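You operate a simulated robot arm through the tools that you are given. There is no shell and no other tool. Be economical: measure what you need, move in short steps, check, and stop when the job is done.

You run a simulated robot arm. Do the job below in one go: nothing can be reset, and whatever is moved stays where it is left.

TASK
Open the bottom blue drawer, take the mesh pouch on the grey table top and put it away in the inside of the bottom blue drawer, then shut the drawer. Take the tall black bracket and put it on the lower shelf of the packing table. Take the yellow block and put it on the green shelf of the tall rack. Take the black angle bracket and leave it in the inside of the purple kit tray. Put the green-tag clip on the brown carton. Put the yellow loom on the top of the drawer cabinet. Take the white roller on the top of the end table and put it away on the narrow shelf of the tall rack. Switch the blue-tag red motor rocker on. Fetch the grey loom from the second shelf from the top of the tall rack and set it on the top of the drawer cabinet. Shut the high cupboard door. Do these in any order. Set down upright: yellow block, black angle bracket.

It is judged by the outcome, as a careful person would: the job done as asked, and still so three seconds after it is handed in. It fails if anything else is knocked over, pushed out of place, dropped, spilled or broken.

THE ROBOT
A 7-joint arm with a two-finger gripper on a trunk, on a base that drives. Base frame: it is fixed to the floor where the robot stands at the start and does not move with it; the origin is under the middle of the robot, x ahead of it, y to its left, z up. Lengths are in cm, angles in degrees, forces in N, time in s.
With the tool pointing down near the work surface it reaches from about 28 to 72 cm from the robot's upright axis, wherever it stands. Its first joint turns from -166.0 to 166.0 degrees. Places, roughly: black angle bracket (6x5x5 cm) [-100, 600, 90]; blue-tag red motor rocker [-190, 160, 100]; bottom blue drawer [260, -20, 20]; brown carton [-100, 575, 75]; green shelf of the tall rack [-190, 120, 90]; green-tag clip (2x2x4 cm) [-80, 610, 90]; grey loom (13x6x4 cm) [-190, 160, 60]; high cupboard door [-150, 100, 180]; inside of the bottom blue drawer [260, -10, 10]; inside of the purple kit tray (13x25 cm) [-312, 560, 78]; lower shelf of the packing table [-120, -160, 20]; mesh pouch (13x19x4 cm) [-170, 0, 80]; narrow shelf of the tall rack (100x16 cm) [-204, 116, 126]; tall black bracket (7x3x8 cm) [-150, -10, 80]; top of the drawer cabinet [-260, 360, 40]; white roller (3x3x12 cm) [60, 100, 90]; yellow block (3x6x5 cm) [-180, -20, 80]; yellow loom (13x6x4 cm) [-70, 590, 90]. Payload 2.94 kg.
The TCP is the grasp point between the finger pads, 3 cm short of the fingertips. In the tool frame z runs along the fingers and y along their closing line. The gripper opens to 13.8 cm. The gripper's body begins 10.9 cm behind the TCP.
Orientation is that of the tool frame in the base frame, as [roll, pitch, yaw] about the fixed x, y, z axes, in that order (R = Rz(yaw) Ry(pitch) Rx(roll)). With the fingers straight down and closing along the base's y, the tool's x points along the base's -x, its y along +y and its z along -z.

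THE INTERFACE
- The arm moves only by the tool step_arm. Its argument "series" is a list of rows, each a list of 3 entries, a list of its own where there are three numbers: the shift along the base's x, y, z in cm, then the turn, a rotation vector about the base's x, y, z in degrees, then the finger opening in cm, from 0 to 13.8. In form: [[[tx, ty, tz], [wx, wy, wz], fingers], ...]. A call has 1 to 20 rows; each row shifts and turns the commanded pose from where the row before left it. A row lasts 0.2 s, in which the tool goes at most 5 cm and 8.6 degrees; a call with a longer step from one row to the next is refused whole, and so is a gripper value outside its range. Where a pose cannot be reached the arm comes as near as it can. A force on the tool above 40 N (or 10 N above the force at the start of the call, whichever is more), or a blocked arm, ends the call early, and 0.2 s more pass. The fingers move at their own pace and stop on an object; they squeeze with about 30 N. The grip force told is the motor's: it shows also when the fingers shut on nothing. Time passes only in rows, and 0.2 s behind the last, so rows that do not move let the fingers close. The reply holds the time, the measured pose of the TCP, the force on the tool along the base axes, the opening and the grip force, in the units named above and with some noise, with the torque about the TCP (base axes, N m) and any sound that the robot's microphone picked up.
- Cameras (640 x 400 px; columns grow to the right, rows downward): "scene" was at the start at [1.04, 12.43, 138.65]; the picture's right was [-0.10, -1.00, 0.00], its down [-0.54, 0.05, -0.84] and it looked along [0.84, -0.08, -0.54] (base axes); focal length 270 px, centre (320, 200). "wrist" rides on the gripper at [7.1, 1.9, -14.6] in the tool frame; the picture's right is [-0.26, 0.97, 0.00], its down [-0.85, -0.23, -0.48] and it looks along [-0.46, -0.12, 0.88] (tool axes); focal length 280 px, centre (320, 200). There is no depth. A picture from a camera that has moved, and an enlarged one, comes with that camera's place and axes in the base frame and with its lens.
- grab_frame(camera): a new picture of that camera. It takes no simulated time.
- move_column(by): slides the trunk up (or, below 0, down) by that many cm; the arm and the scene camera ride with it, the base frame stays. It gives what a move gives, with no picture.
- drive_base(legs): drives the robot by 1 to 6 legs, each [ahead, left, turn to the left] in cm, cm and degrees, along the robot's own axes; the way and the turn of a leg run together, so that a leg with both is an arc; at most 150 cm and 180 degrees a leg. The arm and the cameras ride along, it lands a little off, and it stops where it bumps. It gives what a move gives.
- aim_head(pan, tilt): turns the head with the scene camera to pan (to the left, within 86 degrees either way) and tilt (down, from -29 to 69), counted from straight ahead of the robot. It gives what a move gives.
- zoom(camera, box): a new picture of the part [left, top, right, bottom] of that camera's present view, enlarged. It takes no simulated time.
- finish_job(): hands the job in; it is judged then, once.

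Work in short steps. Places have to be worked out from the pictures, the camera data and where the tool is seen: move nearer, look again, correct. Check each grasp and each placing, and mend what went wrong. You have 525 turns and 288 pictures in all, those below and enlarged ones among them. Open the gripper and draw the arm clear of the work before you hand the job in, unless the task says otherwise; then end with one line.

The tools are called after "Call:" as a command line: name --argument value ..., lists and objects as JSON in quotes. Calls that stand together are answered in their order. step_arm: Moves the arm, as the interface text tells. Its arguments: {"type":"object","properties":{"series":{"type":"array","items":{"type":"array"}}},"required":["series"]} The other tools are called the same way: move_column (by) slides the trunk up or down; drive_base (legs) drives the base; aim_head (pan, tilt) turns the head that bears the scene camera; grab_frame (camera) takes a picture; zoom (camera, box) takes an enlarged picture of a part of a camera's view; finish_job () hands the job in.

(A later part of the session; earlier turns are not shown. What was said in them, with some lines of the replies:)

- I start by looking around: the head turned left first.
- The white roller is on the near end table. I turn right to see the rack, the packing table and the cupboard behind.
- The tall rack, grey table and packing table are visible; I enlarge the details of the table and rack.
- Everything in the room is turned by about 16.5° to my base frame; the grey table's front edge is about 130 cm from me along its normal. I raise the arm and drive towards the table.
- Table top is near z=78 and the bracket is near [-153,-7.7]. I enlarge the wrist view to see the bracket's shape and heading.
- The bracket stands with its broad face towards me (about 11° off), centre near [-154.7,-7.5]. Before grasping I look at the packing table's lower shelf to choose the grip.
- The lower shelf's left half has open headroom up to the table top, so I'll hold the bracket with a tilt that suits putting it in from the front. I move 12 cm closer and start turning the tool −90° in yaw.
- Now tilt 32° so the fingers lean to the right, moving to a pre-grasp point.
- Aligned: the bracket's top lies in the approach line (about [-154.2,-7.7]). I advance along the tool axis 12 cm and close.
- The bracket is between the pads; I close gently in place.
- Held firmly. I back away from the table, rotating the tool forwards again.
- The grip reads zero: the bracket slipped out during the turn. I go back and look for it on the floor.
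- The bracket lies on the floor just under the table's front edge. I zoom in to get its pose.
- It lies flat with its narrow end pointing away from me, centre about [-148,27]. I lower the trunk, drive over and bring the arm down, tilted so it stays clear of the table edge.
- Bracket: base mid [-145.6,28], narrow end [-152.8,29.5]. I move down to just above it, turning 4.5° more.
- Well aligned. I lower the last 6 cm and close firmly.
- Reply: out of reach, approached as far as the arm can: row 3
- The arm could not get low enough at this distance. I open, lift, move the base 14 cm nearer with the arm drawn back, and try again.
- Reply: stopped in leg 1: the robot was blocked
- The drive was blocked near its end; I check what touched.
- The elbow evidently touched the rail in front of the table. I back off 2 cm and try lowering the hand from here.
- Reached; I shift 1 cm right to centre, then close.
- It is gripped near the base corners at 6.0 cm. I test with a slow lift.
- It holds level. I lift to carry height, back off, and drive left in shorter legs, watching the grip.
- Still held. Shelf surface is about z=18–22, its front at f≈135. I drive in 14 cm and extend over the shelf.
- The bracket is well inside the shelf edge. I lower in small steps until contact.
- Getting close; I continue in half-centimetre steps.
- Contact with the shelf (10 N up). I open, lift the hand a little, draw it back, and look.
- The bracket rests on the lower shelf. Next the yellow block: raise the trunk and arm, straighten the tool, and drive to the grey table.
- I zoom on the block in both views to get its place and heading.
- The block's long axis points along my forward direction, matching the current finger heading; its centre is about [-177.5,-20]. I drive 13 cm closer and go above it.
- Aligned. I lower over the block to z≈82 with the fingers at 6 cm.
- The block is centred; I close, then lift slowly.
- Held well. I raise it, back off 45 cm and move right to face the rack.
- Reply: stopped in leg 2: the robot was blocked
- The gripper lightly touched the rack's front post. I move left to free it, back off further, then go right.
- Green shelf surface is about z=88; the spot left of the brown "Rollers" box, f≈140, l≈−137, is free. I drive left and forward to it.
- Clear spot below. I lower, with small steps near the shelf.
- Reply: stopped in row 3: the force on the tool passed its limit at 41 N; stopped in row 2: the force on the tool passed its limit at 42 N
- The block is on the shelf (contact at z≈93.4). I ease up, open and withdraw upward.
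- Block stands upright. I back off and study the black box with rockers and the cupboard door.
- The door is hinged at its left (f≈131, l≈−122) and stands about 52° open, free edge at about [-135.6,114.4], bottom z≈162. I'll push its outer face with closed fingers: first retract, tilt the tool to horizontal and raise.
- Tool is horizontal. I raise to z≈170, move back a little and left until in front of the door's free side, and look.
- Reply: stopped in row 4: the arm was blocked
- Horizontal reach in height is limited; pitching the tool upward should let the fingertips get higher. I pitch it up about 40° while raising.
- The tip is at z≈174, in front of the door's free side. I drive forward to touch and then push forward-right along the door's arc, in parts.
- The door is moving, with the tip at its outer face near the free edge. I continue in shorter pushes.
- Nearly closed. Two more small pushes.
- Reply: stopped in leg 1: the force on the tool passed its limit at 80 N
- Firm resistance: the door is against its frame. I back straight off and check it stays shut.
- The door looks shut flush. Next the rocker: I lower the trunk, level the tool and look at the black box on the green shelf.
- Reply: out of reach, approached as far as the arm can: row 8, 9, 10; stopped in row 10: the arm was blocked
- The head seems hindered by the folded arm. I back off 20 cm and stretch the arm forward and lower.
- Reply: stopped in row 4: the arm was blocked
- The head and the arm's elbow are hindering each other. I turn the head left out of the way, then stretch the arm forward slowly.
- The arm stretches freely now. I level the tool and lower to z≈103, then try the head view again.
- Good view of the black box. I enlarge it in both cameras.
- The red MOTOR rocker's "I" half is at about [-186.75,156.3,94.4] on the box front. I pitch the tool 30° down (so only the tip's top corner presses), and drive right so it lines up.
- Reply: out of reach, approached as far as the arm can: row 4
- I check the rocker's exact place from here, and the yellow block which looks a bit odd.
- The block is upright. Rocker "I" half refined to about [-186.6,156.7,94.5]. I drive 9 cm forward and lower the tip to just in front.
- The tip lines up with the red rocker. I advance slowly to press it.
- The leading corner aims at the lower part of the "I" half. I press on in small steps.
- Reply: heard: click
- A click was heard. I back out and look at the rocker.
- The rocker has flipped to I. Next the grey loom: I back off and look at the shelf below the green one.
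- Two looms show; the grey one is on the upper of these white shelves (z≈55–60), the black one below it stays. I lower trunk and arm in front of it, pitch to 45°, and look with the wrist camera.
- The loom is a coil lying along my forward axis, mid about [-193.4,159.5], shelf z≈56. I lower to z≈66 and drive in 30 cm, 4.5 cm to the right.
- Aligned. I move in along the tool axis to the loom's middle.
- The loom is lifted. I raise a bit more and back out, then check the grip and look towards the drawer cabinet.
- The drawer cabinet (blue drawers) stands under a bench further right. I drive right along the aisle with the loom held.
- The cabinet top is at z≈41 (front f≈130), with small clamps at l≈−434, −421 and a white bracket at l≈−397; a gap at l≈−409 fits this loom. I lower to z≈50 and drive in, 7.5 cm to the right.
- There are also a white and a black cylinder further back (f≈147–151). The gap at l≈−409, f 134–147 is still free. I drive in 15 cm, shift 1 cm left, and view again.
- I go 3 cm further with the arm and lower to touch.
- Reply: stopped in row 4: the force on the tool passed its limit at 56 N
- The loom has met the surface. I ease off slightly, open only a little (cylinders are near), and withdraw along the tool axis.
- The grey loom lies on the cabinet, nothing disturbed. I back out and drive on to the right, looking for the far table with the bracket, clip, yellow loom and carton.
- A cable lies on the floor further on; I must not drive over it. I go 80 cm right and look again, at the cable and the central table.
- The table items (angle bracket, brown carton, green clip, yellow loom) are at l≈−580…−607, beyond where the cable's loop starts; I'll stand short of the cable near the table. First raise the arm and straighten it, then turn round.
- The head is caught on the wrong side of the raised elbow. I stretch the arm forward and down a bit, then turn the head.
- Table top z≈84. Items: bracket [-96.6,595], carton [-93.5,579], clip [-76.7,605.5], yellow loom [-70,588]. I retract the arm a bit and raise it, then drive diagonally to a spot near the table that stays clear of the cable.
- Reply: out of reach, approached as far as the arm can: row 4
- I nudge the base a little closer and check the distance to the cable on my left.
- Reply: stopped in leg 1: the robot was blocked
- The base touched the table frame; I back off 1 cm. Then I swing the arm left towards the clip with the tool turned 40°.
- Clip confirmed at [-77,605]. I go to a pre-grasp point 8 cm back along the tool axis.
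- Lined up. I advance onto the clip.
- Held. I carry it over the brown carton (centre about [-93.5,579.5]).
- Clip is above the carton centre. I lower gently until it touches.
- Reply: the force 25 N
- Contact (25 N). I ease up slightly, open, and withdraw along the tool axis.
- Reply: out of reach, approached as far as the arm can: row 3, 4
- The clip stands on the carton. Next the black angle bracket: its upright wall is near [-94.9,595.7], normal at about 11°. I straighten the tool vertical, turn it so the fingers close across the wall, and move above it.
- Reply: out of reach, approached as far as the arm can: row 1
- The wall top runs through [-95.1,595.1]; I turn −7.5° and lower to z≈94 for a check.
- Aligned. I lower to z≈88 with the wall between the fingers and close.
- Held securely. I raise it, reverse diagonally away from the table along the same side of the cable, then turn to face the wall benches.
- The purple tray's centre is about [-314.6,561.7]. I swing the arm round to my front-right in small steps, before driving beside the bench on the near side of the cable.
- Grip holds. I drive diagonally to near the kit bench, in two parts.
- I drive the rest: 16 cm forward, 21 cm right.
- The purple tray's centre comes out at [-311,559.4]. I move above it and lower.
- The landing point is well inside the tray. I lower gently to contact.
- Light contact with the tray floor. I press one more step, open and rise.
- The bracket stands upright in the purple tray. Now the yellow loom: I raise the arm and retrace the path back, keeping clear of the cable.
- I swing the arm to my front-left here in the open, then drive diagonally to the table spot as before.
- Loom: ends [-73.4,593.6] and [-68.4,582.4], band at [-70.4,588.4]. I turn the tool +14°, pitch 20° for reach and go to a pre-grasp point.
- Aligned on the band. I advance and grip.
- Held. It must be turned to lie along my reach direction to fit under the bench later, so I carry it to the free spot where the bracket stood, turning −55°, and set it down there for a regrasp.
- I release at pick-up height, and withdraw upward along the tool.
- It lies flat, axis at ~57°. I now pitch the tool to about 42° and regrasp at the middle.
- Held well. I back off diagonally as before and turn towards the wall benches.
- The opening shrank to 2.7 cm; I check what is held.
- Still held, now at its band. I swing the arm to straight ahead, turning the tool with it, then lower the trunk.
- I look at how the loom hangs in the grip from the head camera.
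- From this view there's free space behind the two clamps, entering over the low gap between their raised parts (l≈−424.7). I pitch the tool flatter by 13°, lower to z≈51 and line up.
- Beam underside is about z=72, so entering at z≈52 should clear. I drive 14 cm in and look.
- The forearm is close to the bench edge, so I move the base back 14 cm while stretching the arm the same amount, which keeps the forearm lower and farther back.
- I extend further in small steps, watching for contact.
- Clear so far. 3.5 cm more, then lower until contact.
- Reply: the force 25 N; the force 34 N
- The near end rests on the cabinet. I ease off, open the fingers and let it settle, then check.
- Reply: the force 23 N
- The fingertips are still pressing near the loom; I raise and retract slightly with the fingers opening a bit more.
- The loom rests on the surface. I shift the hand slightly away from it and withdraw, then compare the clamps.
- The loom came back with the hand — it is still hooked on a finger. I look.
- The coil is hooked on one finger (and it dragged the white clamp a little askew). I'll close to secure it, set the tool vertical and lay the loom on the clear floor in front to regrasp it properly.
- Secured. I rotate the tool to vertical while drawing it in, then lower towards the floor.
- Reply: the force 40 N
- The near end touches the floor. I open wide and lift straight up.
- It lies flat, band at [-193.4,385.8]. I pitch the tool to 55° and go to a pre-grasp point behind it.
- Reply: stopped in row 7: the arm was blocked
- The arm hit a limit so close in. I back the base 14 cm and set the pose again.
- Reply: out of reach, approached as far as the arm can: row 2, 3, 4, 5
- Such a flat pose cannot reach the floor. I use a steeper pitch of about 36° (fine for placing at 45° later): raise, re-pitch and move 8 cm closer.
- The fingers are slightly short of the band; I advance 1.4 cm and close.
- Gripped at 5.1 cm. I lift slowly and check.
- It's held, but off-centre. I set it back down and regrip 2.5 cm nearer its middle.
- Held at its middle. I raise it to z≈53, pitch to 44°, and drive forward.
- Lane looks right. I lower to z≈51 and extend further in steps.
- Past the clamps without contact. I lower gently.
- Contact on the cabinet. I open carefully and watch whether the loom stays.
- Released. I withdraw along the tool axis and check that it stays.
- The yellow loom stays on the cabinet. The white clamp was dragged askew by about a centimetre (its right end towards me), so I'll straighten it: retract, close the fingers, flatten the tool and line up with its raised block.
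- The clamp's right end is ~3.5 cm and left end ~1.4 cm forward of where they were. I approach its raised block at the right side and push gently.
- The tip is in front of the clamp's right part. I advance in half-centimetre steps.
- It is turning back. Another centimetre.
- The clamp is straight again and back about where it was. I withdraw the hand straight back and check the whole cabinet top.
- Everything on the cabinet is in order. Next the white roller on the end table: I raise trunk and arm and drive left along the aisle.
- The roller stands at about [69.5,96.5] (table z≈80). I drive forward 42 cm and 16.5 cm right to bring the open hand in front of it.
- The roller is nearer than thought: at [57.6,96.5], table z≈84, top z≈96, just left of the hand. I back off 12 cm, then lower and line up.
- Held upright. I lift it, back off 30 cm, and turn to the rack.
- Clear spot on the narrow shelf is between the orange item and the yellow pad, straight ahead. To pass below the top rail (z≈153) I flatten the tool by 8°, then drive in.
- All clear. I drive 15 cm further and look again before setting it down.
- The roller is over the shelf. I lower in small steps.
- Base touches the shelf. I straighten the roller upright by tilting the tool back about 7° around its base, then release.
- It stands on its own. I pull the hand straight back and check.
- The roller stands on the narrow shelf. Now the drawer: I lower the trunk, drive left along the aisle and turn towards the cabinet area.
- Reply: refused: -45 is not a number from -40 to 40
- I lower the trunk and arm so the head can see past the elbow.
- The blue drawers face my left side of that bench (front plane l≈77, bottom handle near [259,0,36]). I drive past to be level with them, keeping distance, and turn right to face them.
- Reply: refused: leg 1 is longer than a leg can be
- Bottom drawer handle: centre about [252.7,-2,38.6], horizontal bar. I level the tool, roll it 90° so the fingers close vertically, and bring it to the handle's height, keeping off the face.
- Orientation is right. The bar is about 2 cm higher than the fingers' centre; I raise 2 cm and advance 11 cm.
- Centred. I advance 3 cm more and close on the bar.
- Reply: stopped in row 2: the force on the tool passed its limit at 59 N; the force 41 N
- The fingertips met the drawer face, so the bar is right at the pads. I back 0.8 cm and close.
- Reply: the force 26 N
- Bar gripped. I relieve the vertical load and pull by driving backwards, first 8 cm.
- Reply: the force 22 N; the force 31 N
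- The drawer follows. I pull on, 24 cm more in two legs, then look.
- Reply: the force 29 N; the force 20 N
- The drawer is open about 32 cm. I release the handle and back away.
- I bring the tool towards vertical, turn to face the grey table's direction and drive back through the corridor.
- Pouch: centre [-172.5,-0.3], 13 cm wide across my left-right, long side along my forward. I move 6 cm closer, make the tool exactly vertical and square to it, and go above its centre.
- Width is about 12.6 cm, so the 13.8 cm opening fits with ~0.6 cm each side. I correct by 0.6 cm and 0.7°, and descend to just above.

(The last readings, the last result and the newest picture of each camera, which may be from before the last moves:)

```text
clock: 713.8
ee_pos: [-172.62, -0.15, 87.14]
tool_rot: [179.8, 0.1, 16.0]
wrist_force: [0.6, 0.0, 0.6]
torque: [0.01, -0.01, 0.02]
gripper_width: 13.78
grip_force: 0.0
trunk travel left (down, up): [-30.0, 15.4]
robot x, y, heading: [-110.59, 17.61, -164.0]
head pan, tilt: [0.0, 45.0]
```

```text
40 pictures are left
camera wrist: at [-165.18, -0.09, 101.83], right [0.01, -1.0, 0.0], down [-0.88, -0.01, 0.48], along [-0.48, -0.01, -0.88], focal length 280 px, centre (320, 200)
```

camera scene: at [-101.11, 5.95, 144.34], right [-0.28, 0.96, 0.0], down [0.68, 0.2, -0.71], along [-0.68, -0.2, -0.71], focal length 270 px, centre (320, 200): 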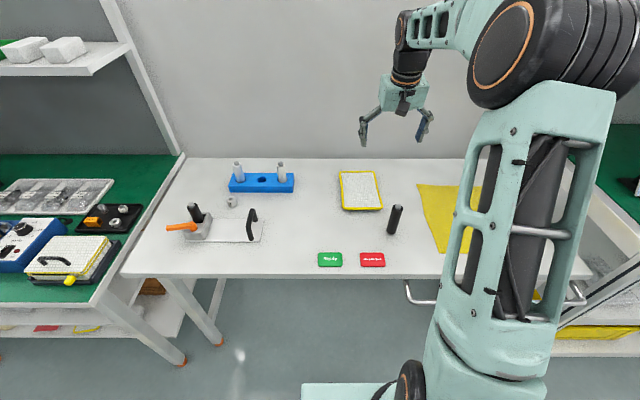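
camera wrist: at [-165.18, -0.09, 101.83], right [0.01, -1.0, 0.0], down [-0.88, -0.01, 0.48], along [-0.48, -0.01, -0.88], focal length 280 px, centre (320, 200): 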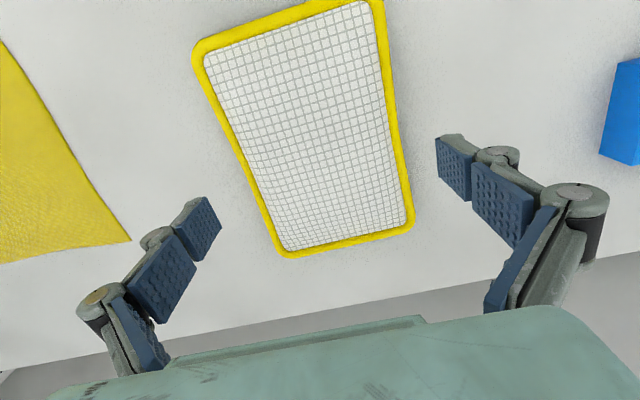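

Centred to within 2 mm. I descend slowly.

Call:
step_arm --series '[[[0, -0.15, -1.5], [0, 0, 0], 13.8], [[0, 0, -1.2], [0, 0, 0], 13.8], [[0, 0, -0.8], [0, 0, 0], 13.8]]'

Call:
step_arm --series '[[[0, 0, -0.6], [0, 0, 0], 13.8], [[0, 0, -0.6], [0, 0, 0], 13.8], [[0, 0, -0.4], [0, 0, 0], 13.8]]'

Call:
grab_frame --camera "wrist"

```text
clock: 714.6
ee_pos: [-172.63, -0.37, 83.68]
tool_rot: [179.9, 0.1, 15.9]
wrist_force: [0.1, 0.9, 0.5]
torque: [0.01, -0.01, 0.0]
gripper_width: 13.8
grip_force: 0.0
trunk travel left (down, up): [-30.0, 15.4]
robot x, y, heading: [-110.51, 17.46, -163.9]
head pan, tilt: [0.0, 45.0]
```

```text
clock: 715.4
ee_pos: [-172.7, -0.42, 82.22]
tool_rot: [179.8, 0.2, 15.9]
wrist_force: [0.1, 0.3, -0.4]
torque: [0.0, 0.03, 0.0]
gripper_width: 13.79
grip_force: 0.0
trunk travel left (down, up): [-30.0, 15.4]
robot x, y, heading: [-110.84, 17.58, -163.9]
head pan, tilt: [0.0, 45.0]
```

```text
39 pictures are left
camera wrist: at [-165.29, -0.32, 96.7], right [0.01, -1.0, 0.0], down [-0.88, -0.01, 0.48], along [-0.48, -0.01, -0.88], focal length 280 px, centre (320, 200)
```

wrist: 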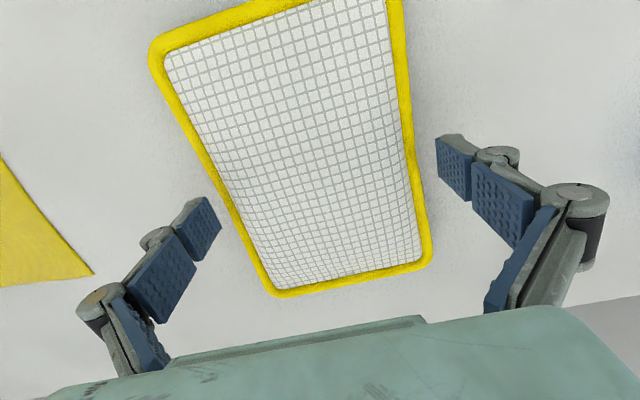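

Both fingers are beside the pouch without contact. A touch lower, then close.

Call:
step_arm --series '[[[0, -0.2, -0.5], [0, 0, 0], 13.8], [[0, 0, 0], [0, 0, 0], 12], [[0, 0, 0], [0, 0, 0], 10], [[0, 0, 0], [0, 0, 0], 8], [[0, 0, 0], [0, 0, 0], 8]]'

Call:
step_arm --series '[[[0, 0, 0.6], [0, 0, 0], 8], [[0, 0, 1], [0, 0, 0], 8], [[0, 0, 1.5], [0, 0, 0], 8], [[0, 0, 2], [0, 0, 0], 8]]'

Call:
grab_frame --camera "wrist"

```text
clock: 716.6
ee_pos: [-172.58, -0.68, 82.09]
tool_rot: [179.9, 0.7, 15.9]
wrist_force: [-2.3, -5.8, 34.9]
torque: [1.18, -0.12, 0.13]
gripper_width: 11.54
grip_force: 30.2
trunk travel left (down, up): [-30.0, 15.4]
robot x, y, heading: [-110.72, 17.4, -163.9]
head pan, tilt: [0.0, 45.0]
```

```text
clock: 717.6
ee_pos: [-172.66, -0.67, 86.67]
tool_rot: [179.9, -0.1, 16.0]
wrist_force: [-0.1, -0.9, 0.0]
torque: [-0.01, 0.01, 0.0]
gripper_width: 8.0
grip_force: 0.0
trunk travel left (down, up): [-30.0, 15.4]
robot x, y, heading: [-110.72, 17.48, -163.6]
head pan, tilt: [0.0, 45.0]
```

```text
38 pictures are left
camera wrist: at [-165.28, -0.58, 101.24], right [0.01, -1.0, 0.0], down [-0.88, -0.01, 0.47], along [-0.47, -0.01, -0.88], focal length 280 px, centre (320, 200)
```

wrist: 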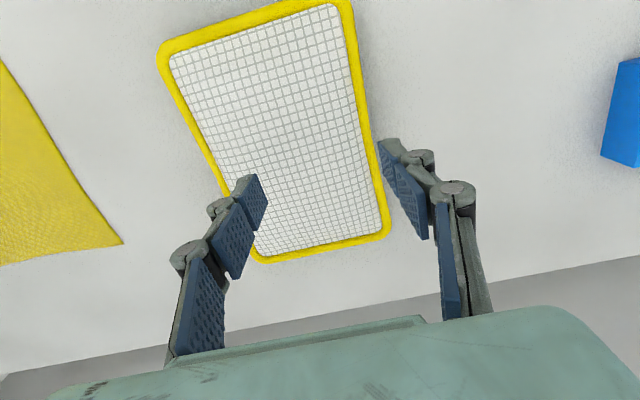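

A fingertip rode up over the rim: the tips extend lower while closing. I reopen above, recentre (the pouch shifted 2 cm), and retry slightly higher with a slower close.

Call:
step_arm --series '[[[0, 0, 2], [0, 0, 0], 10], [[0, 0, 0.5], [0, 0, 0], 13.8], [[-0.3, 1, 0], [0, 0, 1.4], 13.8], [[-0.26, 0.95, 0], [0, 0, 0], 13.8], [[0, 0, 0], [0, 0, 0], 13.8]]'

Call:
grab_frame --camera "wrist"

```text
clock: 718.8
ee_pos: [-173.0, 1.27, 89.25]
tool_rot: [179.9, 0.1, 17.3]
wrist_force: [-0.3, -1.0, 0.1]
torque: [0.0, -0.01, 0.06]
gripper_width: 13.81
grip_force: 0.1
trunk travel left (down, up): [-30.0, 15.4]
robot x, y, heading: [-110.75, 16.81, -163.9]
head pan, tilt: [0.0, 45.0]
```

```text
37 pictures are left
camera wrist: at [-165.82, 1.56, 103.86], right [0.04, -1.0, 0.0], down [-0.88, -0.03, 0.48], along [-0.48, -0.02, -0.88], focal length 280 px, centre (320, 200)
```

wrist: 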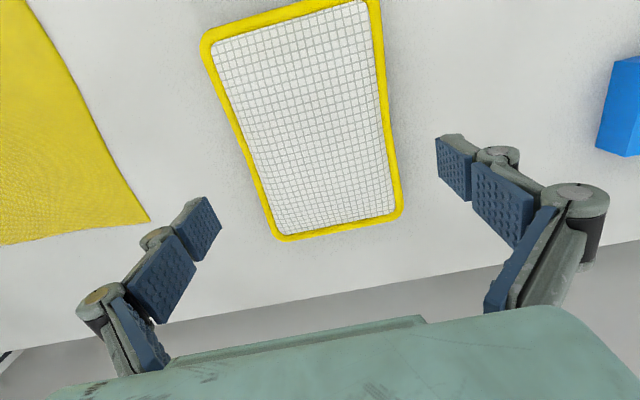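

I correct −2.8° and descend to z≈82.7, then close in small steps.

Call:
step_arm --series '[[[-0.3, 0.3, -2], [0, 0, -2.8], 13.8], [[0, 0, -2], [0, 0, 0], 13.8], [[0, 0, -1.5], [0, 0, 0], 13.8], [[0, 0, -1.1], [0, 0, 0], 13.8], [[0, 0, 0], [0, 0, 0], 13.2], [[0, 0, 0], [0, 0, 0], 12.8]]'

Call:
step_arm --series '[[[0, 0, 0], [0, 0, 0], 12.4], [[0, 0, 0], [0, 0, 0], 12]]'

Call:
grab_frame --camera "wrist"

```text
clock: 720.2
ee_pos: [-173.42, 1.49, 82.62]
tool_rot: [179.9, 0.0, 14.6]
wrist_force: [-0.5, 0.3, 0.0]
torque: [-0.02, -0.01, 0.0]
gripper_width: 12.78
grip_force: 0.1
trunk travel left (down, up): [-30.0, 15.4]
robot x, y, heading: [-110.47, 17.57, -163.9]
head pan, tilt: [0.0, 45.0]
```

```text
clock: 720.8
ee_pos: [-173.39, 1.7, 82.72]
tool_rot: [179.9, 0.2, 14.5]
wrist_force: [-0.6, 0.3, -0.1]
torque: [-0.01, 0.01, 0.01]
gripper_width: 12.01
grip_force: 0.1
trunk travel left (down, up): [-30.0, 15.4]
robot x, y, heading: [-110.78, 17.56, -163.8]
head pan, tilt: [0.0, 45.0]
```

```text
36 pictures are left
camera wrist: at [-166.08, 1.44, 97.22], right [-0.01, -1.0, 0.0], down [-0.88, 0.01, 0.48], along [-0.48, 0.0, -0.88], focal length 280 px, centre (320, 200)
```

wrist: 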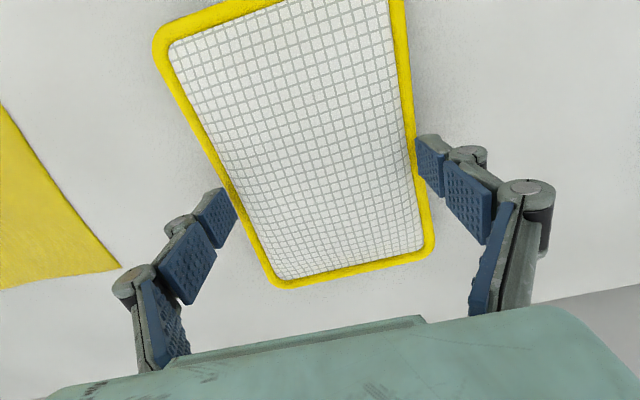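

Both pads are right at the rims. I continue closing gently.

Call:
step_arm --series '[[[0, 0, 0], [0, 0, 0], 11.7], [[0, 0, 0], [0, 0, 0], 11.4], [[0, 0, 0], [0, 0, 0], 11.1]]'

Call:
step_arm --series '[[[0, 0, 0], [0, 0, 0], 10.8], [[0, 0, 0], [0, 0, 0], 10.4], [[0, 0, 0], [0, 0, 0], 10.0]]'

Call:
grab_frame --camera "wrist"

```text
clock: 721.6
ee_pos: [-173.36, 1.52, 82.67]
tool_rot: [179.9, 0.1, 14.5]
wrist_force: [0.4, 0.1, -0.1]
torque: [0.0, 0.01, 0.0]
gripper_width: 11.09
grip_force: 0.0
trunk travel left (down, up): [-30.0, 15.4]
robot x, y, heading: [-110.66, 17.38, -163.9]
head pan, tilt: [0.0, 45.0]
```

```text
clock: 722.4
ee_pos: [-173.42, 1.62, 82.92]
tool_rot: [180.0, 0.4, 14.6]
wrist_force: [1.1, 1.0, 19.8]
torque: [0.06, -0.02, 0.21]
gripper_width: 10.01
grip_force: 15.1
trunk travel left (down, up): [-30.0, 15.4]
robot x, y, heading: [-110.35, 17.35, -163.3]
head pan, tilt: [0.0, 45.0]
```

```text
35 pictures are left
camera wrist: at [-166.03, 1.46, 97.51], right [-0.01, -1.0, 0.0], down [-0.88, 0.01, 0.48], along [-0.48, 0.0, -0.88], focal length 280 px, centre (320, 200)
```

wrist: 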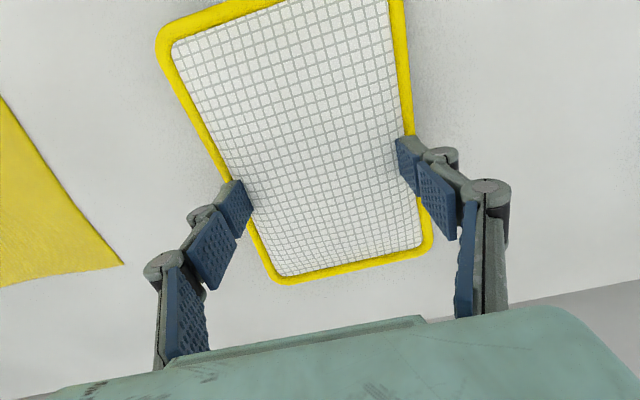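

The pads are riding up the pouch's rounded side, so they need to start lower. I reopen, go down to z≈81.3 and close again.

Call:
step_arm --series '[[[0, 0, 0.5], [0, 0, 0], 12], [[0, 0, 0], [0, 0, 0], 13.8], [[0, 0, 0], [0, 0, 0], 13.8], [[0, 0, -0.8], [0, 0, 0], 13.8], [[0, 0, -0.7], [0, 0, 0], 13.8], [[0, 0, -0.4], [0, 0, 0], 13.8]]'

Call:
step_arm --series '[[[0, 0, -0.3], [0, 0, 0], 13.8], [[0, 0, 0], [0, 0, 0], 13]]'

```text
clock: 723.8
ee_pos: [-173.36, 1.65, 81.25]
tool_rot: [180.0, 0.2, 14.5]
wrist_force: [0.3, 0.1, 0.2]
torque: [0.03, -0.02, -0.03]
gripper_width: 13.8
grip_force: 0.1
trunk travel left (down, up): [-30.0, 15.4]
robot x, y, heading: [-110.59, 17.37, -163.8]
head pan, tilt: [0.0, 45.0]
```

```text
clock: 724.4
ee_pos: [-173.46, 1.75, 81.02]
tool_rot: [179.9, 0.0, 14.4]
wrist_force: [-0.2, -0.1, -0.7]
torque: [0.01, 0.01, -0.02]
gripper_width: 13.02
grip_force: 0.1
trunk travel left (down, up): [-30.0, 15.4]
robot x, y, heading: [-110.87, 17.63, -163.8]
head pan, tilt: [0.0, 45.0]
```

Call:
step_arm --series '[[[0, 0, -0.3], [0, 0, 0], 13], [[0, 0, -0.3], [0, 0, 0], 13]]'

Call:
step_arm --series '[[[0, 0, 0], [0, 0, 0], 12.4], [[0, 0, 0], [0, 0, 0], 11.8], [[0, 0, 0], [0, 0, 0], 11.2], [[0, 0, 0], [0, 0, 0], 10.6]]'

```text
clock: 725.0
ee_pos: [-173.3, 1.78, 80.35]
tool_rot: [179.8, 0.0, 14.5]
wrist_force: [-0.7, -0.3, 0.2]
torque: [-0.01, -0.02, -0.01]
gripper_width: 12.99
grip_force: 0.0
trunk travel left (down, up): [-30.0, 15.4]
robot x, y, heading: [-110.8, 17.59, -164.1]
head pan, tilt: [0.0, 45.0]
```

```text
clock: 726.0
ee_pos: [-173.37, 1.61, 80.48]
tool_rot: [179.8, 0.1, 14.4]
wrist_force: [0.1, -0.1, 2.9]
torque: [0.08, -0.18, 0.01]
gripper_width: 12.5
grip_force: 30.0
trunk travel left (down, up): [-30.0, 15.4]
robot x, y, heading: [-110.78, 17.49, -164.0]
head pan, tilt: [0.0, 45.0]
```

Now it's gripped firmly at 12.5 cm with 30 N. I lift slowly and check.

Call:
step_arm --series '[[[0, 0, 0.5], [0, 0, 0], 9], [[0, 0, 0.8], [0, 0, 0], 9], [[0, 0, 1.2], [0, 0, 0], 9], [[0, 0, 1.5], [0, 0, 0], 9], [[0, 0, 2], [0, 0, 0], 9]]'

Call:
grab_frame --camera "wrist"

```text
clock: 727.2
ee_pos: [-173.59, 1.67, 86.6]
tool_rot: [179.8, 0.1, 14.5]
wrist_force: [0.2, -0.5, -1.0]
torque: [-0.03, 0.0, 0.01]
gripper_width: 12.5
grip_force: 30.1
trunk travel left (down, up): [-30.0, 15.4]
robot x, y, heading: [-110.7, 17.6, -163.6]
head pan, tilt: [0.0, 45.0]
```

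```text
34 pictures are left
camera wrist: at [-166.2, 1.55, 101.03], right [-0.01, -1.0, 0.0], down [-0.88, 0.01, 0.48], along [-0.48, 0.0, -0.88], focal length 280 px, centre (320, 200)
```

wrist: 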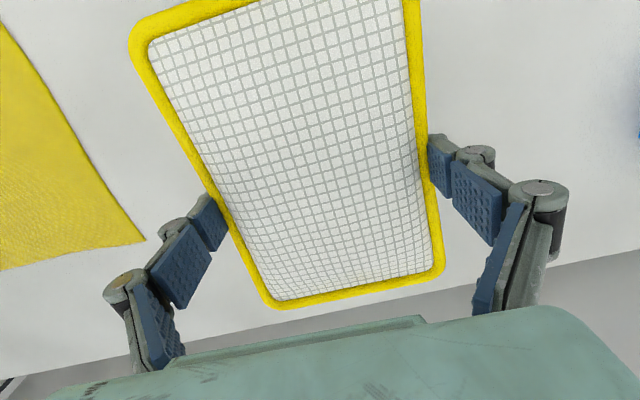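

Held well. I raise it, back out from the table and head for the drawer again.

Call:
step_arm --series '[[[0, 0, 3], [0, 0, 0], 9], [[0, 0, 3], [0, 0, 0], 9], [[0, 0, 3], [0, 0, 0], 9], [[0, 0, 3], [0, 0, 0], 9]]'

Call:
drive_base --legs '[[-45, 0, 0], [-37, 53, 0]]'

Call:
move_column --by -30

Call:
step_arm --series '[[[1.9, 0.56, 0], [0, 0, 0], 9], [[1.9, 0.56, 0], [0, 0, 0], 9], [[1.9, 0.56, 0], [0, 0, 0], 9], [[1.9, 0.56, 0], [0, 0, 0], 9], [[1.9, 0.56, 0], [0, 0, 0], 9], [[1.9, 0.56, 0], [0, 0, 0], 9]]'

```text
clock: 728.2
ee_pos: [-173.5, 1.54, 98.53]
tool_rot: [179.9, 0.0, 14.6]
wrist_force: [-0.6, 0.3, -1.1]
torque: [0.02, -0.01, 0.02]
gripper_width: 12.52
grip_force: 29.4
trunk travel left (down, up): [-30.0, 15.4]
robot x, y, heading: [-110.67, 17.61, -163.9]
head pan, tilt: [0.0, 45.0]
```

```text
clock: 735.7
ee_pos: [-79.89, -26.14, 98.52]
tool_rot: [180.0, 0.1, 14.4]
wrist_force: [0.2, -0.4, 0.2]
torque: [-0.04, 0.02, -0.02]
gripper_width: 12.49
grip_force: 30.0
trunk travel left (down, up): [-30.0, 15.4]
robot x, y, heading: [-16.97, -10.74, -163.8]
head pan, tilt: [0.0, 45.0]
```

```text
clock: 738.7
ee_pos: [-79.84, -26.33, 68.5]
tool_rot: [179.9, 0.1, 14.5]
wrist_force: [-0.3, -0.2, -0.7]
torque: [-0.04, 0.03, 0.01]
gripper_width: 12.46
grip_force: 29.6
trunk travel left (down, up): [0.0, 45.4]
robot x, y, heading: [-16.93, -10.53, -163.9]
head pan, tilt: [0.0, 45.0]
```

```text
clock: 740.1
ee_pos: [-68.46, -22.89, 68.39]
tool_rot: [179.9, 0.1, 14.4]
wrist_force: [0.6, -0.8, -0.8]
torque: [-0.02, -0.01, -0.02]
gripper_width: 12.48
grip_force: 29.8
trunk travel left (down, up): [0.0, 45.4]
robot x, y, heading: [-17.12, -10.55, -163.8]
head pan, tilt: [0.0, 45.0]
```

I reverse straight through the corridor to the drawer's level, then turn left 90° to face it.

Call:
drive_base --legs '[[-140, 0, 0], [-123, 0, 0]]'

Call:
drive_base --legs '[[0, 0, 45], [0, 0, 45.5]]'

Call:
aim_head --pan 15 --tilt 50

Call:
grab_frame --camera "scene"

Call:
grab_frame --camera "wrist"

```text
clock: 752.9
ee_pos: [184.81, 48.28, 68.47]
tool_rot: [179.9, 0.0, 14.4]
wrist_force: [-0.5, -0.5, -0.4]
torque: [0.0, -0.01, -0.01]
gripper_width: 12.5
grip_force: 30.4
trunk travel left (down, up): [0.0, 45.4]
robot x, y, heading: [236.44, 60.87, -164.1]
head pan, tilt: [0.0, 45.0]
```

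```text
clock: 757.4
ee_pos: [248.5, 9.13, 68.37]
tool_rot: [179.9, 0.2, 104.0]
wrist_force: [0.5, -0.1, -1.2]
torque: [0.01, -0.03, 0.01]
gripper_width: 12.47
grip_force: 29.6
trunk travel left (down, up): [0.0, 45.4]
robot x, y, heading: [236.66, 60.61, -74.3]
head pan, tilt: [0.0, 45.0]
```

```text
clock: 758.2
ee_pos: [248.51, 9.16, 68.47]
tool_rot: [180.0, 0.2, 104.2]
wrist_force: [0.4, -0.4, -0.8]
torque: [-0.02, 0.03, 0.0]
gripper_width: 12.51
grip_force: 29.6
trunk travel left (down, up): [0.0, 45.4]
robot x, y, heading: [236.32, 60.83, -74.4]
head pan, tilt: [15.0, 50.0]
```

```text
33 pictures are left
camera scene: at [251.32, 65.3, 113.64], right [-0.86, -0.51, 0.0], down [-0.39, 0.66, -0.64], along [0.33, -0.55, -0.77], focal length 270 px, centre (320, 200)
```

scene: 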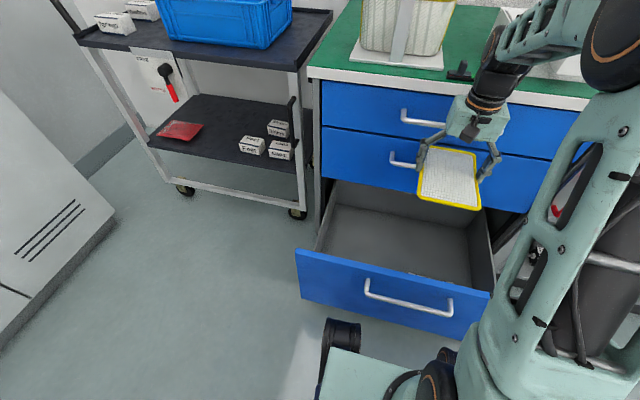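

```text
32 pictures are left
camera wrist: at [248.61, 16.44, 83.07], right [1.0, -0.02, 0.0], down [-0.02, -0.88, 0.48], along [-0.01, -0.48, -0.88], focal length 280 px, centre (320, 200)
```

wrist: 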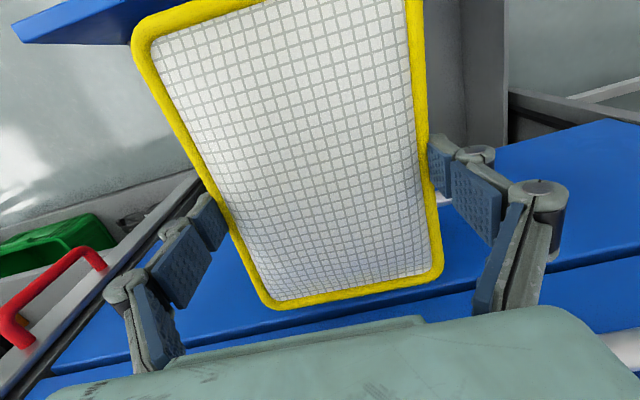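

The open drawer is below, slightly left and nearer. I shift 5.5 cm back and 4 cm left, then lower into it.

Call:
drive_base --legs '[[-5.5, 4, 0]]'

Call:
step_arm --series '[[[0, 0, -3], [0, 0, 0], 9], [[0, 0, -3], [0, 0, 0], 9], [[0, 0, -3], [0, 0, 0], 9], [[0, 0, -3], [0, 0, 0], 9], [[0, 0, -3], [0, 0, 0], 9]]'

Call:
grab_frame --camera "scene"

Call:
grab_frame --camera "wrist"

```text
clock: 759.2
ee_pos: [250.68, 15.54, 68.45]
tool_rot: [179.9, 0.1, 104.1]
wrist_force: [0.9, 0.2, 0.2]
torque: [-0.02, -0.01, -0.02]
gripper_width: 12.5
grip_force: 30.3
trunk travel left (down, up): [0.0, 45.4]
robot x, y, heading: [238.54, 67.07, -74.3]
head pan, tilt: [15.0, 50.0]
```

```text
clock: 760.4
ee_pos: [250.8, 15.51, 53.45]
tool_rot: [179.9, 0.1, 104.2]
wrist_force: [-0.1, -0.2, 0.4]
torque: [-0.04, 0.0, 0.01]
gripper_width: 12.46
grip_force: 30.4
trunk travel left (down, up): [0.0, 45.4]
robot x, y, heading: [238.78, 67.13, -74.1]
head pan, tilt: [15.0, 50.0]
```

```text
31 pictures are left
camera scene: at [253.59, 71.66, 113.64], right [-0.86, -0.51, 0.0], down [-0.39, 0.66, -0.64], along [0.33, -0.55, -0.77], focal length 270 px, centre (320, 200)
```

scene: 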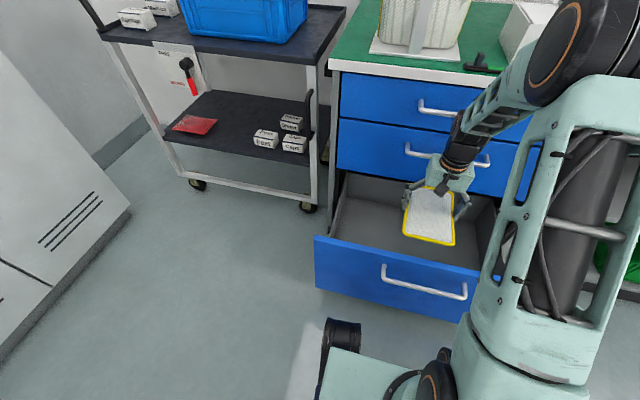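

```text
30 pictures are left
camera wrist: at [250.83, 22.72, 67.99], right [1.0, -0.02, 0.0], down [-0.02, -0.88, 0.48], along [-0.01, -0.48, -0.88], focal length 280 px, centre (320, 200)
```

wrist: 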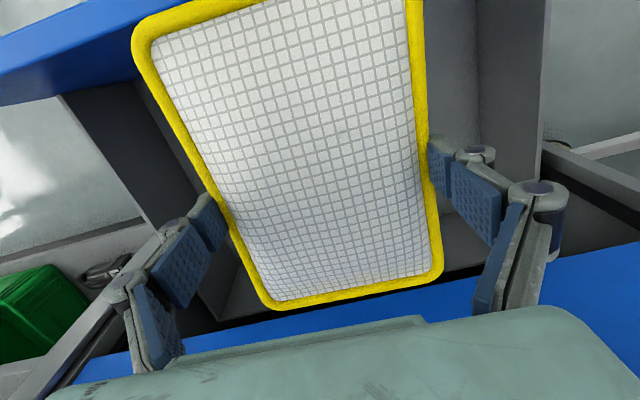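

It's well within the opening. I keep lowering.

Call:
step_arm --series '[[[0, 0, -3], [0, 0, 0], 9], [[0, 0, -3], [0, 0, 0], 9], [[0, 0, -3], [0, 0, 0], 9], [[0, 0, -3], [0, 0, 0], 9], [[0, 0, -3], [0, 0, 0], 9], [[0, 0, -3], [0, 0, 0], 9], [[0, 0, -3], [0, 0, 0], 9], [[0, 0, -3], [0, 0, 0], 9]]'

Call:
grab_frame --camera "wrist"

```text
clock: 762.2
ee_pos: [250.84, 15.47, 29.46]
tool_rot: [180.0, 0.0, 104.1]
wrist_force: [0.2, -0.3, 0.2]
torque: [0.04, 0.01, -0.04]
gripper_width: 12.49
grip_force: 30.5
trunk travel left (down, up): [0.0, 45.4]
robot x, y, heading: [238.74, 67.19, -74.2]
head pan, tilt: [15.0, 50.0]
```

```text
29 pictures are left
camera wrist: at [250.99, 22.8, 44.06], right [1.0, -0.02, 0.0], down [-0.02, -0.88, 0.48], along [-0.01, -0.48, -0.88], focal length 280 px, centre (320, 200)
```

wrist: 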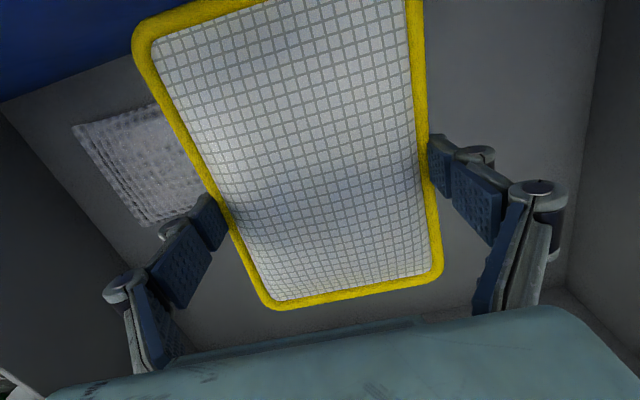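

A bubble-wrap sheet lies in the drawer on the right; I move 7 cm left to clear it, then lower on.

Call:
step_arm --series '[[[1.7, 0.5, 0], [0, 0, 0], 9], [[1.7, 0.5, 0], [0, 0, 0], 9], [[1.7, 0.5, 0], [0, 0, 0], 9], [[1.7, 0.5, 0], [0, 0, 0], 9], [[0, 0, -2.5], [0, 0, 0], 9], [[0, 0, -2.5], [0, 0, 0], 9], [[0, 0, -2.5], [0, 0, 0], 9]]'

Call:
step_arm --series '[[[0, 0, -1.5], [0, 0, 0], 9], [[0, 0, -1.5], [0, 0, 0], 9], [[0, 0, -1], [0, 0, 0], 9]]'

Call:
grab_frame --camera "wrist"

```text
clock: 763.8
ee_pos: [257.67, 17.42, 21.85]
tool_rot: [179.9, 0.1, 104.0]
wrist_force: [0.5, -0.4, -0.3]
torque: [-0.02, -0.02, -0.02]
gripper_width: 12.49
grip_force: 30.4
trunk travel left (down, up): [0.0, 45.4]
robot x, y, heading: [238.49, 67.06, -74.3]
head pan, tilt: [15.0, 50.0]
```

```text
clock: 764.6
ee_pos: [257.63, 17.5, 17.79]
tool_rot: [179.9, 0.1, 104.1]
wrist_force: [0.5, -1.2, -0.6]
torque: [0.02, -0.01, 0.01]
gripper_width: 12.49
grip_force: 29.9
trunk travel left (down, up): [0.0, 45.4]
robot x, y, heading: [238.32, 67.2, -74.1]
head pan, tilt: [15.0, 50.0]
```

```text
28 pictures are left
camera wrist: at [257.73, 24.73, 32.53], right [1.0, -0.02, 0.0], down [-0.02, -0.88, 0.48], along [-0.01, -0.48, -0.88], focal length 280 px, centre (320, 200)
```

wrist: 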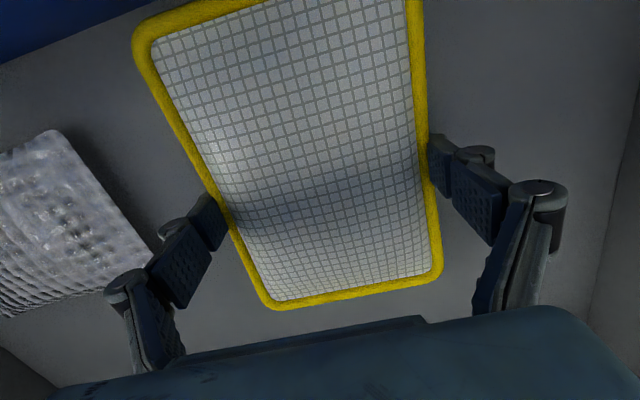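

Call:
step_arm --series '[[[1.7, 0.5, 0], [0, 0, 0], 9], [[1.7, 0.5, 0], [0, 0, 0], 9], [[0, 0, -1], [0, 0, 0], 9], [[0, 0, -1], [0, 0, 0], 9], [[0, 0, -0.7], [0, 0, 0], 9]]'

Call:
step_arm --series '[[[0, 0, -0.7], [0, 0, 0], 9], [[0, 0, -0.7], [0, 0, 0], 9], [[0, 0, -0.6], [0, 0, 0], 9]]'

```text
clock: 765.8
ee_pos: [261.09, 18.28, 15.65]
tool_rot: [179.9, 0.4, 104.1]
wrist_force: [0.3, -1.4, 14.4]
torque: [0.0, 0.0, 0.05]
gripper_width: 12.51
grip_force: 30.6
trunk travel left (down, up): [0.0, 45.4]
robot x, y, heading: [238.71, 66.84, -74.4]
head pan, tilt: [15.0, 50.0]
```

```text
clock: 766.3
ee_pos: [261.21, 17.84, 14.95]
tool_rot: [179.9, 0.7, 104.0]
wrist_force: [-0.7, 0.0, 22.5]
torque: [0.33, 0.91, -0.12]
gripper_width: 12.5
grip_force: 30.4
trunk travel left (down, up): [0.0, 45.4]
robot x, y, heading: [238.71, 66.78, -74.0]
head pan, tilt: [15.0, 50.0]
stopped in row 2: the force on the tool passed its limit at 46 N (the readings are from after the stop); the commanded pose is now the measured one
```

The pouch is on the drawer floor. I ease off, open fully and lift out.

Call:
step_arm --series '[[[0, 0, 0.4], [0, 0, 0], 12.8], [[0, 0, 0], [0, 0, 0], 13.8], [[0, 0, 0], [0, 0, 0], 13.8], [[0, 0, 1.5], [0, 0, 0], 13.8], [[0, 0, 3], [0, 0, 0], 13.8], [[0, 0, 4], [0, 0, 0], 13.8], [[0, 0, 4], [0, 0, 0], 13.8]]'

Call:
grab_frame --camera "wrist"

```text
clock: 767.9
ee_pos: [261.04, 18.17, 27.59]
tool_rot: [179.9, 0.2, 104.1]
wrist_force: [0.0, -0.2, -0.7]
torque: [0.0, -0.02, -0.03]
gripper_width: 13.82
grip_force: 0.0
trunk travel left (down, up): [0.0, 45.4]
robot x, y, heading: [238.7, 66.85, -74.7]
head pan, tilt: [15.0, 50.0]
```

```text
27 pictures are left
camera wrist: at [261.13, 25.56, 42.24], right [1.0, -0.02, 0.0], down [-0.02, -0.88, 0.48], along [-0.01, -0.48, -0.88], focal length 280 px, centre (320, 200)
```

wrist: 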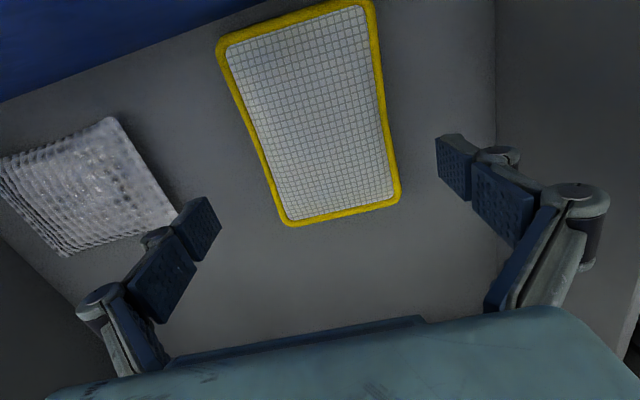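

The pouch lies flat in the drawer. I raise the hand clear, back off 25 cm and prepare to push the drawer shut with closed fingers.

Call:
step_arm --series '[[[-1, -0.3, 4], [0, 0, 0], 13.8], [[-1, -0.3, 4], [0, 0, 0], 13.8], [[-1, -0.3, 4], [0, 0, 0], 13.8], [[-1, -0.3, 4], [0, 0, 0], 13.8], [[-1, -0.3, 4], [0, 0, 0], 13.8], [[-1, -0.3, 4], [0, 0, 0], 8], [[-1, -0.3, 4], [0, 0, 0], 4], [[-1, -0.3, 4], [0, 0, 0], 0], [[0, 0, 4], [0, 0, 0], 0], [[0, 0, 3], [0, 0, 0], 0]]'

Call:
drive_base --legs '[[-45, 0, 0]]'

Call:
step_arm --series '[[[0.2, -0.7, -1], [-7.5, -2.3, 0], 0], [[0.2, -0.7, -1], [-7.5, -2.3, 0], 0], [[0.2, -0.7, -2], [-7.5, -2.3, 0], 0], [[0.2, -0.7, -2], [-7.5, -2.3, 0], 0], [[0.2, -0.7, -3], [-7.5, -2.3, 0], 0], [[0.2, -0.7, -3], [-7.5, -2.3, 0], 0], [[0.2, -0.7, -3], [-7.5, -2.3, 0], 0], [[0.2, -0.7, -3], [-7.5, -2.3, 0], 0], [[0.2, -0.7, -3], [-7.5, -2.3, 0], 0], [[0.2, -0.7, -3], [-7.5, -2.3, 0], 0], [[0, 0, -3], [0, 0, 0], 0], [[0, 0, -3], [0, 0, 0], 0]]'

Call:
grab_frame --camera "wrist"

```text
clock: 770.1
ee_pos: [253.11, 15.61, 66.73]
tool_rot: [-180.0, 0.3, 104.1]
wrist_force: [-0.6, -0.1, -0.1]
torque: [-0.01, 0.01, 0.02]
gripper_width: 0.0
grip_force: 23.5
trunk travel left (down, up): [0.0, 45.4]
robot x, y, heading: [238.96, 67.29, -74.1]
head pan, tilt: [15.0, 50.0]
```

```text
clock: 772.9
ee_pos: [240.87, 59.79, 66.6]
tool_rot: [179.9, 0.3, 104.7]
wrist_force: [0.5, -0.8, 0.4]
torque: [0.03, 0.01, 0.0]
gripper_width: 0.0
grip_force: 28.7
trunk travel left (down, up): [0.0, 45.4]
robot x, y, heading: [226.13, 111.14, -73.5]
head pan, tilt: [15.0, 50.0]
```

```text
clock: 775.5
ee_pos: [242.86, 52.78, 36.55]
tool_rot: [167.6, 78.5, 94.6]
wrist_force: [0.6, 0.0, -0.3]
torque: [0.02, 0.02, 0.0]
gripper_width: 0.01
grip_force: 29.2
trunk travel left (down, up): [0.0, 45.4]
robot x, y, heading: [225.82, 111.21, -73.8]
head pan, tilt: [15.0, 50.0]
```

```text
26 pictures are left
camera wrist: at [240.41, 68.27, 32.49], right [0.93, 0.22, 0.3], down [-0.34, 0.21, 0.91], along [0.14, -0.95, 0.27], focal length 280 px, centre (320, 200)
```

wrist: 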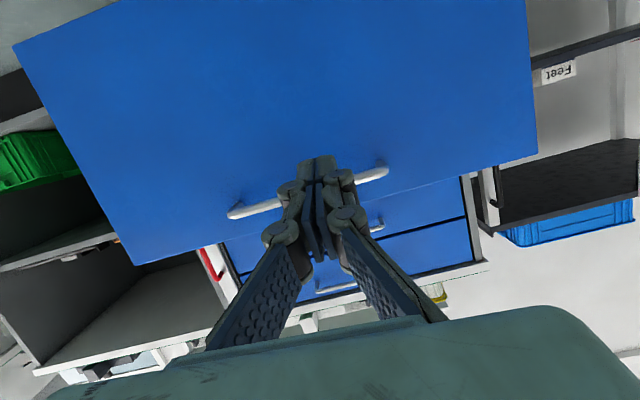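

The closed fingers aim at the drawer front below its handle. I drive forward to push it in, in stages.

Call:
drive_base --legs '[[20, 0, 0], [16, 0, 0]]'

Call:
drive_base --legs '[[10, 0, 0]]'

Call:
grab_frame --camera "scene"

```text
clock: 778.1
ee_pos: [252.92, 18.41, 36.58]
tool_rot: [167.7, 78.6, 94.6]
wrist_force: [0.1, -0.5, -0.2]
torque: [-0.01, 0.01, -0.01]
gripper_width: 0.0
grip_force: 28.6
trunk travel left (down, up): [0.0, 45.4]
robot x, y, heading: [235.9, 76.73, -74.0]
head pan, tilt: [15.0, 50.0]
```

```text
clock: 779.2
ee_pos: [255.75, 8.78, 36.57]
tool_rot: [167.7, 78.5, 94.6]
wrist_force: [0.3, 0.0, 0.2]
torque: [-0.01, 0.01, 0.05]
gripper_width: 0.01
grip_force: 28.0
trunk travel left (down, up): [0.0, 45.4]
robot x, y, heading: [238.87, 67.31, -73.9]
head pan, tilt: [15.0, 50.0]
```

```text
25 pictures are left
camera scene: at [253.7, 71.91, 113.64], right [-0.85, -0.52, 0.0], down [-0.4, 0.65, -0.64], along [0.33, -0.55, -0.77], focal length 270 px, centre (320, 200)
```

scene: 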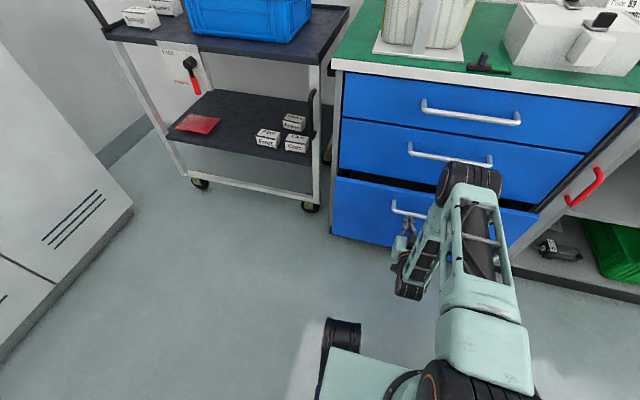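

Almost shut; about 5 cm remain. I push on carefully.

Call:
drive_base --legs '[[4, 0, 0]]'

Call:
drive_base --legs '[[3, 0, 0]]'

```text
clock: 780.1
ee_pos: [256.78, 4.99, 36.46]
tool_rot: [167.7, 78.6, 94.6]
wrist_force: [0.2, -0.8, 0.8]
torque: [0.0, -0.01, 0.04]
gripper_width: 0.0
grip_force: 28.3
trunk travel left (down, up): [0.0, 45.4]
robot x, y, heading: [239.81, 63.66, -74.0]
head pan, tilt: [15.0, 50.0]
```

```text
clock: 781.0
ee_pos: [257.33, 3.44, 36.37]
tool_rot: [168.1, 78.4, 94.8]
wrist_force: [0.1, -0.3, 0.7]
torque: [0.0, -0.05, 0.01]
gripper_width: 0.0
grip_force: 27.9
trunk travel left (down, up): [0.0, 45.4]
robot x, y, heading: [240.91, 61.21, -73.6]
head pan, tilt: [15.0, 50.0]
stopped in leg 1: the force on the tool passed its limit at 68 N (the readings are from after the stop); the commanded pose is now the measured one
```

Firm stop: the drawer should be shut. I back off and check.

Call:
drive_base --legs '[[-30, 0, 0]]'

Call:
grab_frame --camera "scene"

Call:
zoom --camera "wrist" --box '[80, 0, 560, 300]'

```text
clock: 783.0
ee_pos: [249.22, 32.31, 36.45]
tool_rot: [167.9, 78.4, 95.1]
wrist_force: [0.7, 0.0, -0.4]
torque: [-0.01, 0.02, -0.01]
gripper_width: 0.0
grip_force: 28.1
trunk travel left (down, up): [0.0, 45.4]
robot x, y, heading: [231.75, 90.39, -73.2]
head pan, tilt: [15.0, 50.0]
```

```text
24 pictures are left
camera scene: at [246.82, 95.07, 113.64], right [-0.85, -0.53, 0.0], down [-0.4, 0.65, -0.64], along [0.34, -0.55, -0.77], focal length 270 px, centre (320, 200)
```

scene: 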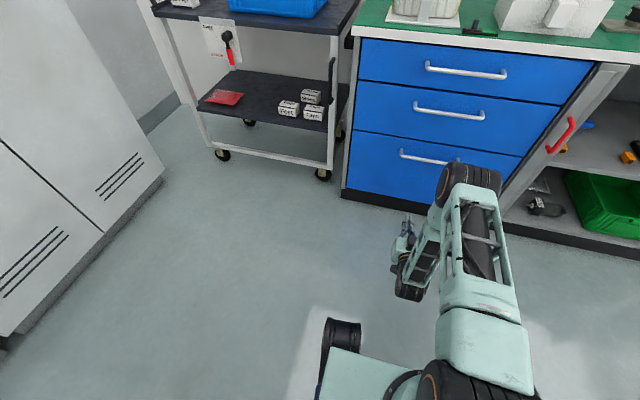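

```text
1.33 times, centred on (320, 150) of wrist
camera zoom: at [246.59, 47.83, 32.46], right [0.93, 0.23, 0.3], down [-0.35, 0.21, 0.92], along [0.15, -0.95, 0.27], focal length 374 px, centre (320, 267)
```

zoom: 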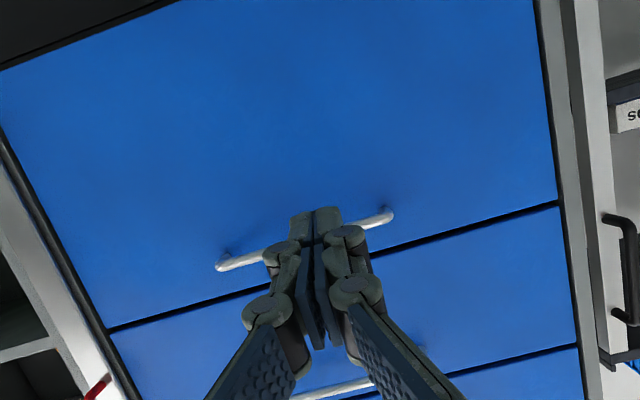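

The drawer is flush with the others. All tasks are done; I open the gripper, with the arm clear of the work.

Call:
drive_base --legs '[[-12, 0, 0]]'

Call:
step_arm --series '[[[0, 0, 1], [0, 0, 0], 5], [[0, 0, 1], [0, 0, 0], 10], [[0, 0, 0], [0, 0, 0], 10], [[0, 0, 0], [0, 0, 0], 10]]'

```text
clock: 784.3
ee_pos: [245.67, 43.55, 36.43]
tool_rot: [167.8, 78.2, 95.1]
wrist_force: [-0.1, -0.4, 0.0]
torque: [-0.02, 0.0, 0.0]
gripper_width: 0.02
grip_force: 29.5
trunk travel left (down, up): [0.0, 45.4]
robot x, y, heading: [228.34, 101.18, -73.5]
head pan, tilt: [15.0, 50.0]
```

```text
clock: 785.3
ee_pos: [245.68, 43.37, 38.44]
tool_rot: [167.9, 78.3, 95.1]
wrist_force: [0.8, -0.2, -0.4]
torque: [-0.03, 0.03, -0.02]
gripper_width: 10.03
grip_force: 0.0
trunk travel left (down, up): [0.0, 45.4]
robot x, y, heading: [228.51, 101.65, -73.5]
head pan, tilt: [15.0, 50.0]
```

The gripper is open and the arm is clear; I hand the job in.

Call:
finish_job

```text
The job is handed in.
```

I finished all ten tasks and handed the job in. The tall black bracket slipped out of the grip once and fell to the floor, so it now lies flat on the packing table's lower shelf. The white clamp on the drawer cabinet was dragged a couple of centimetres, and I pushed it back straight.
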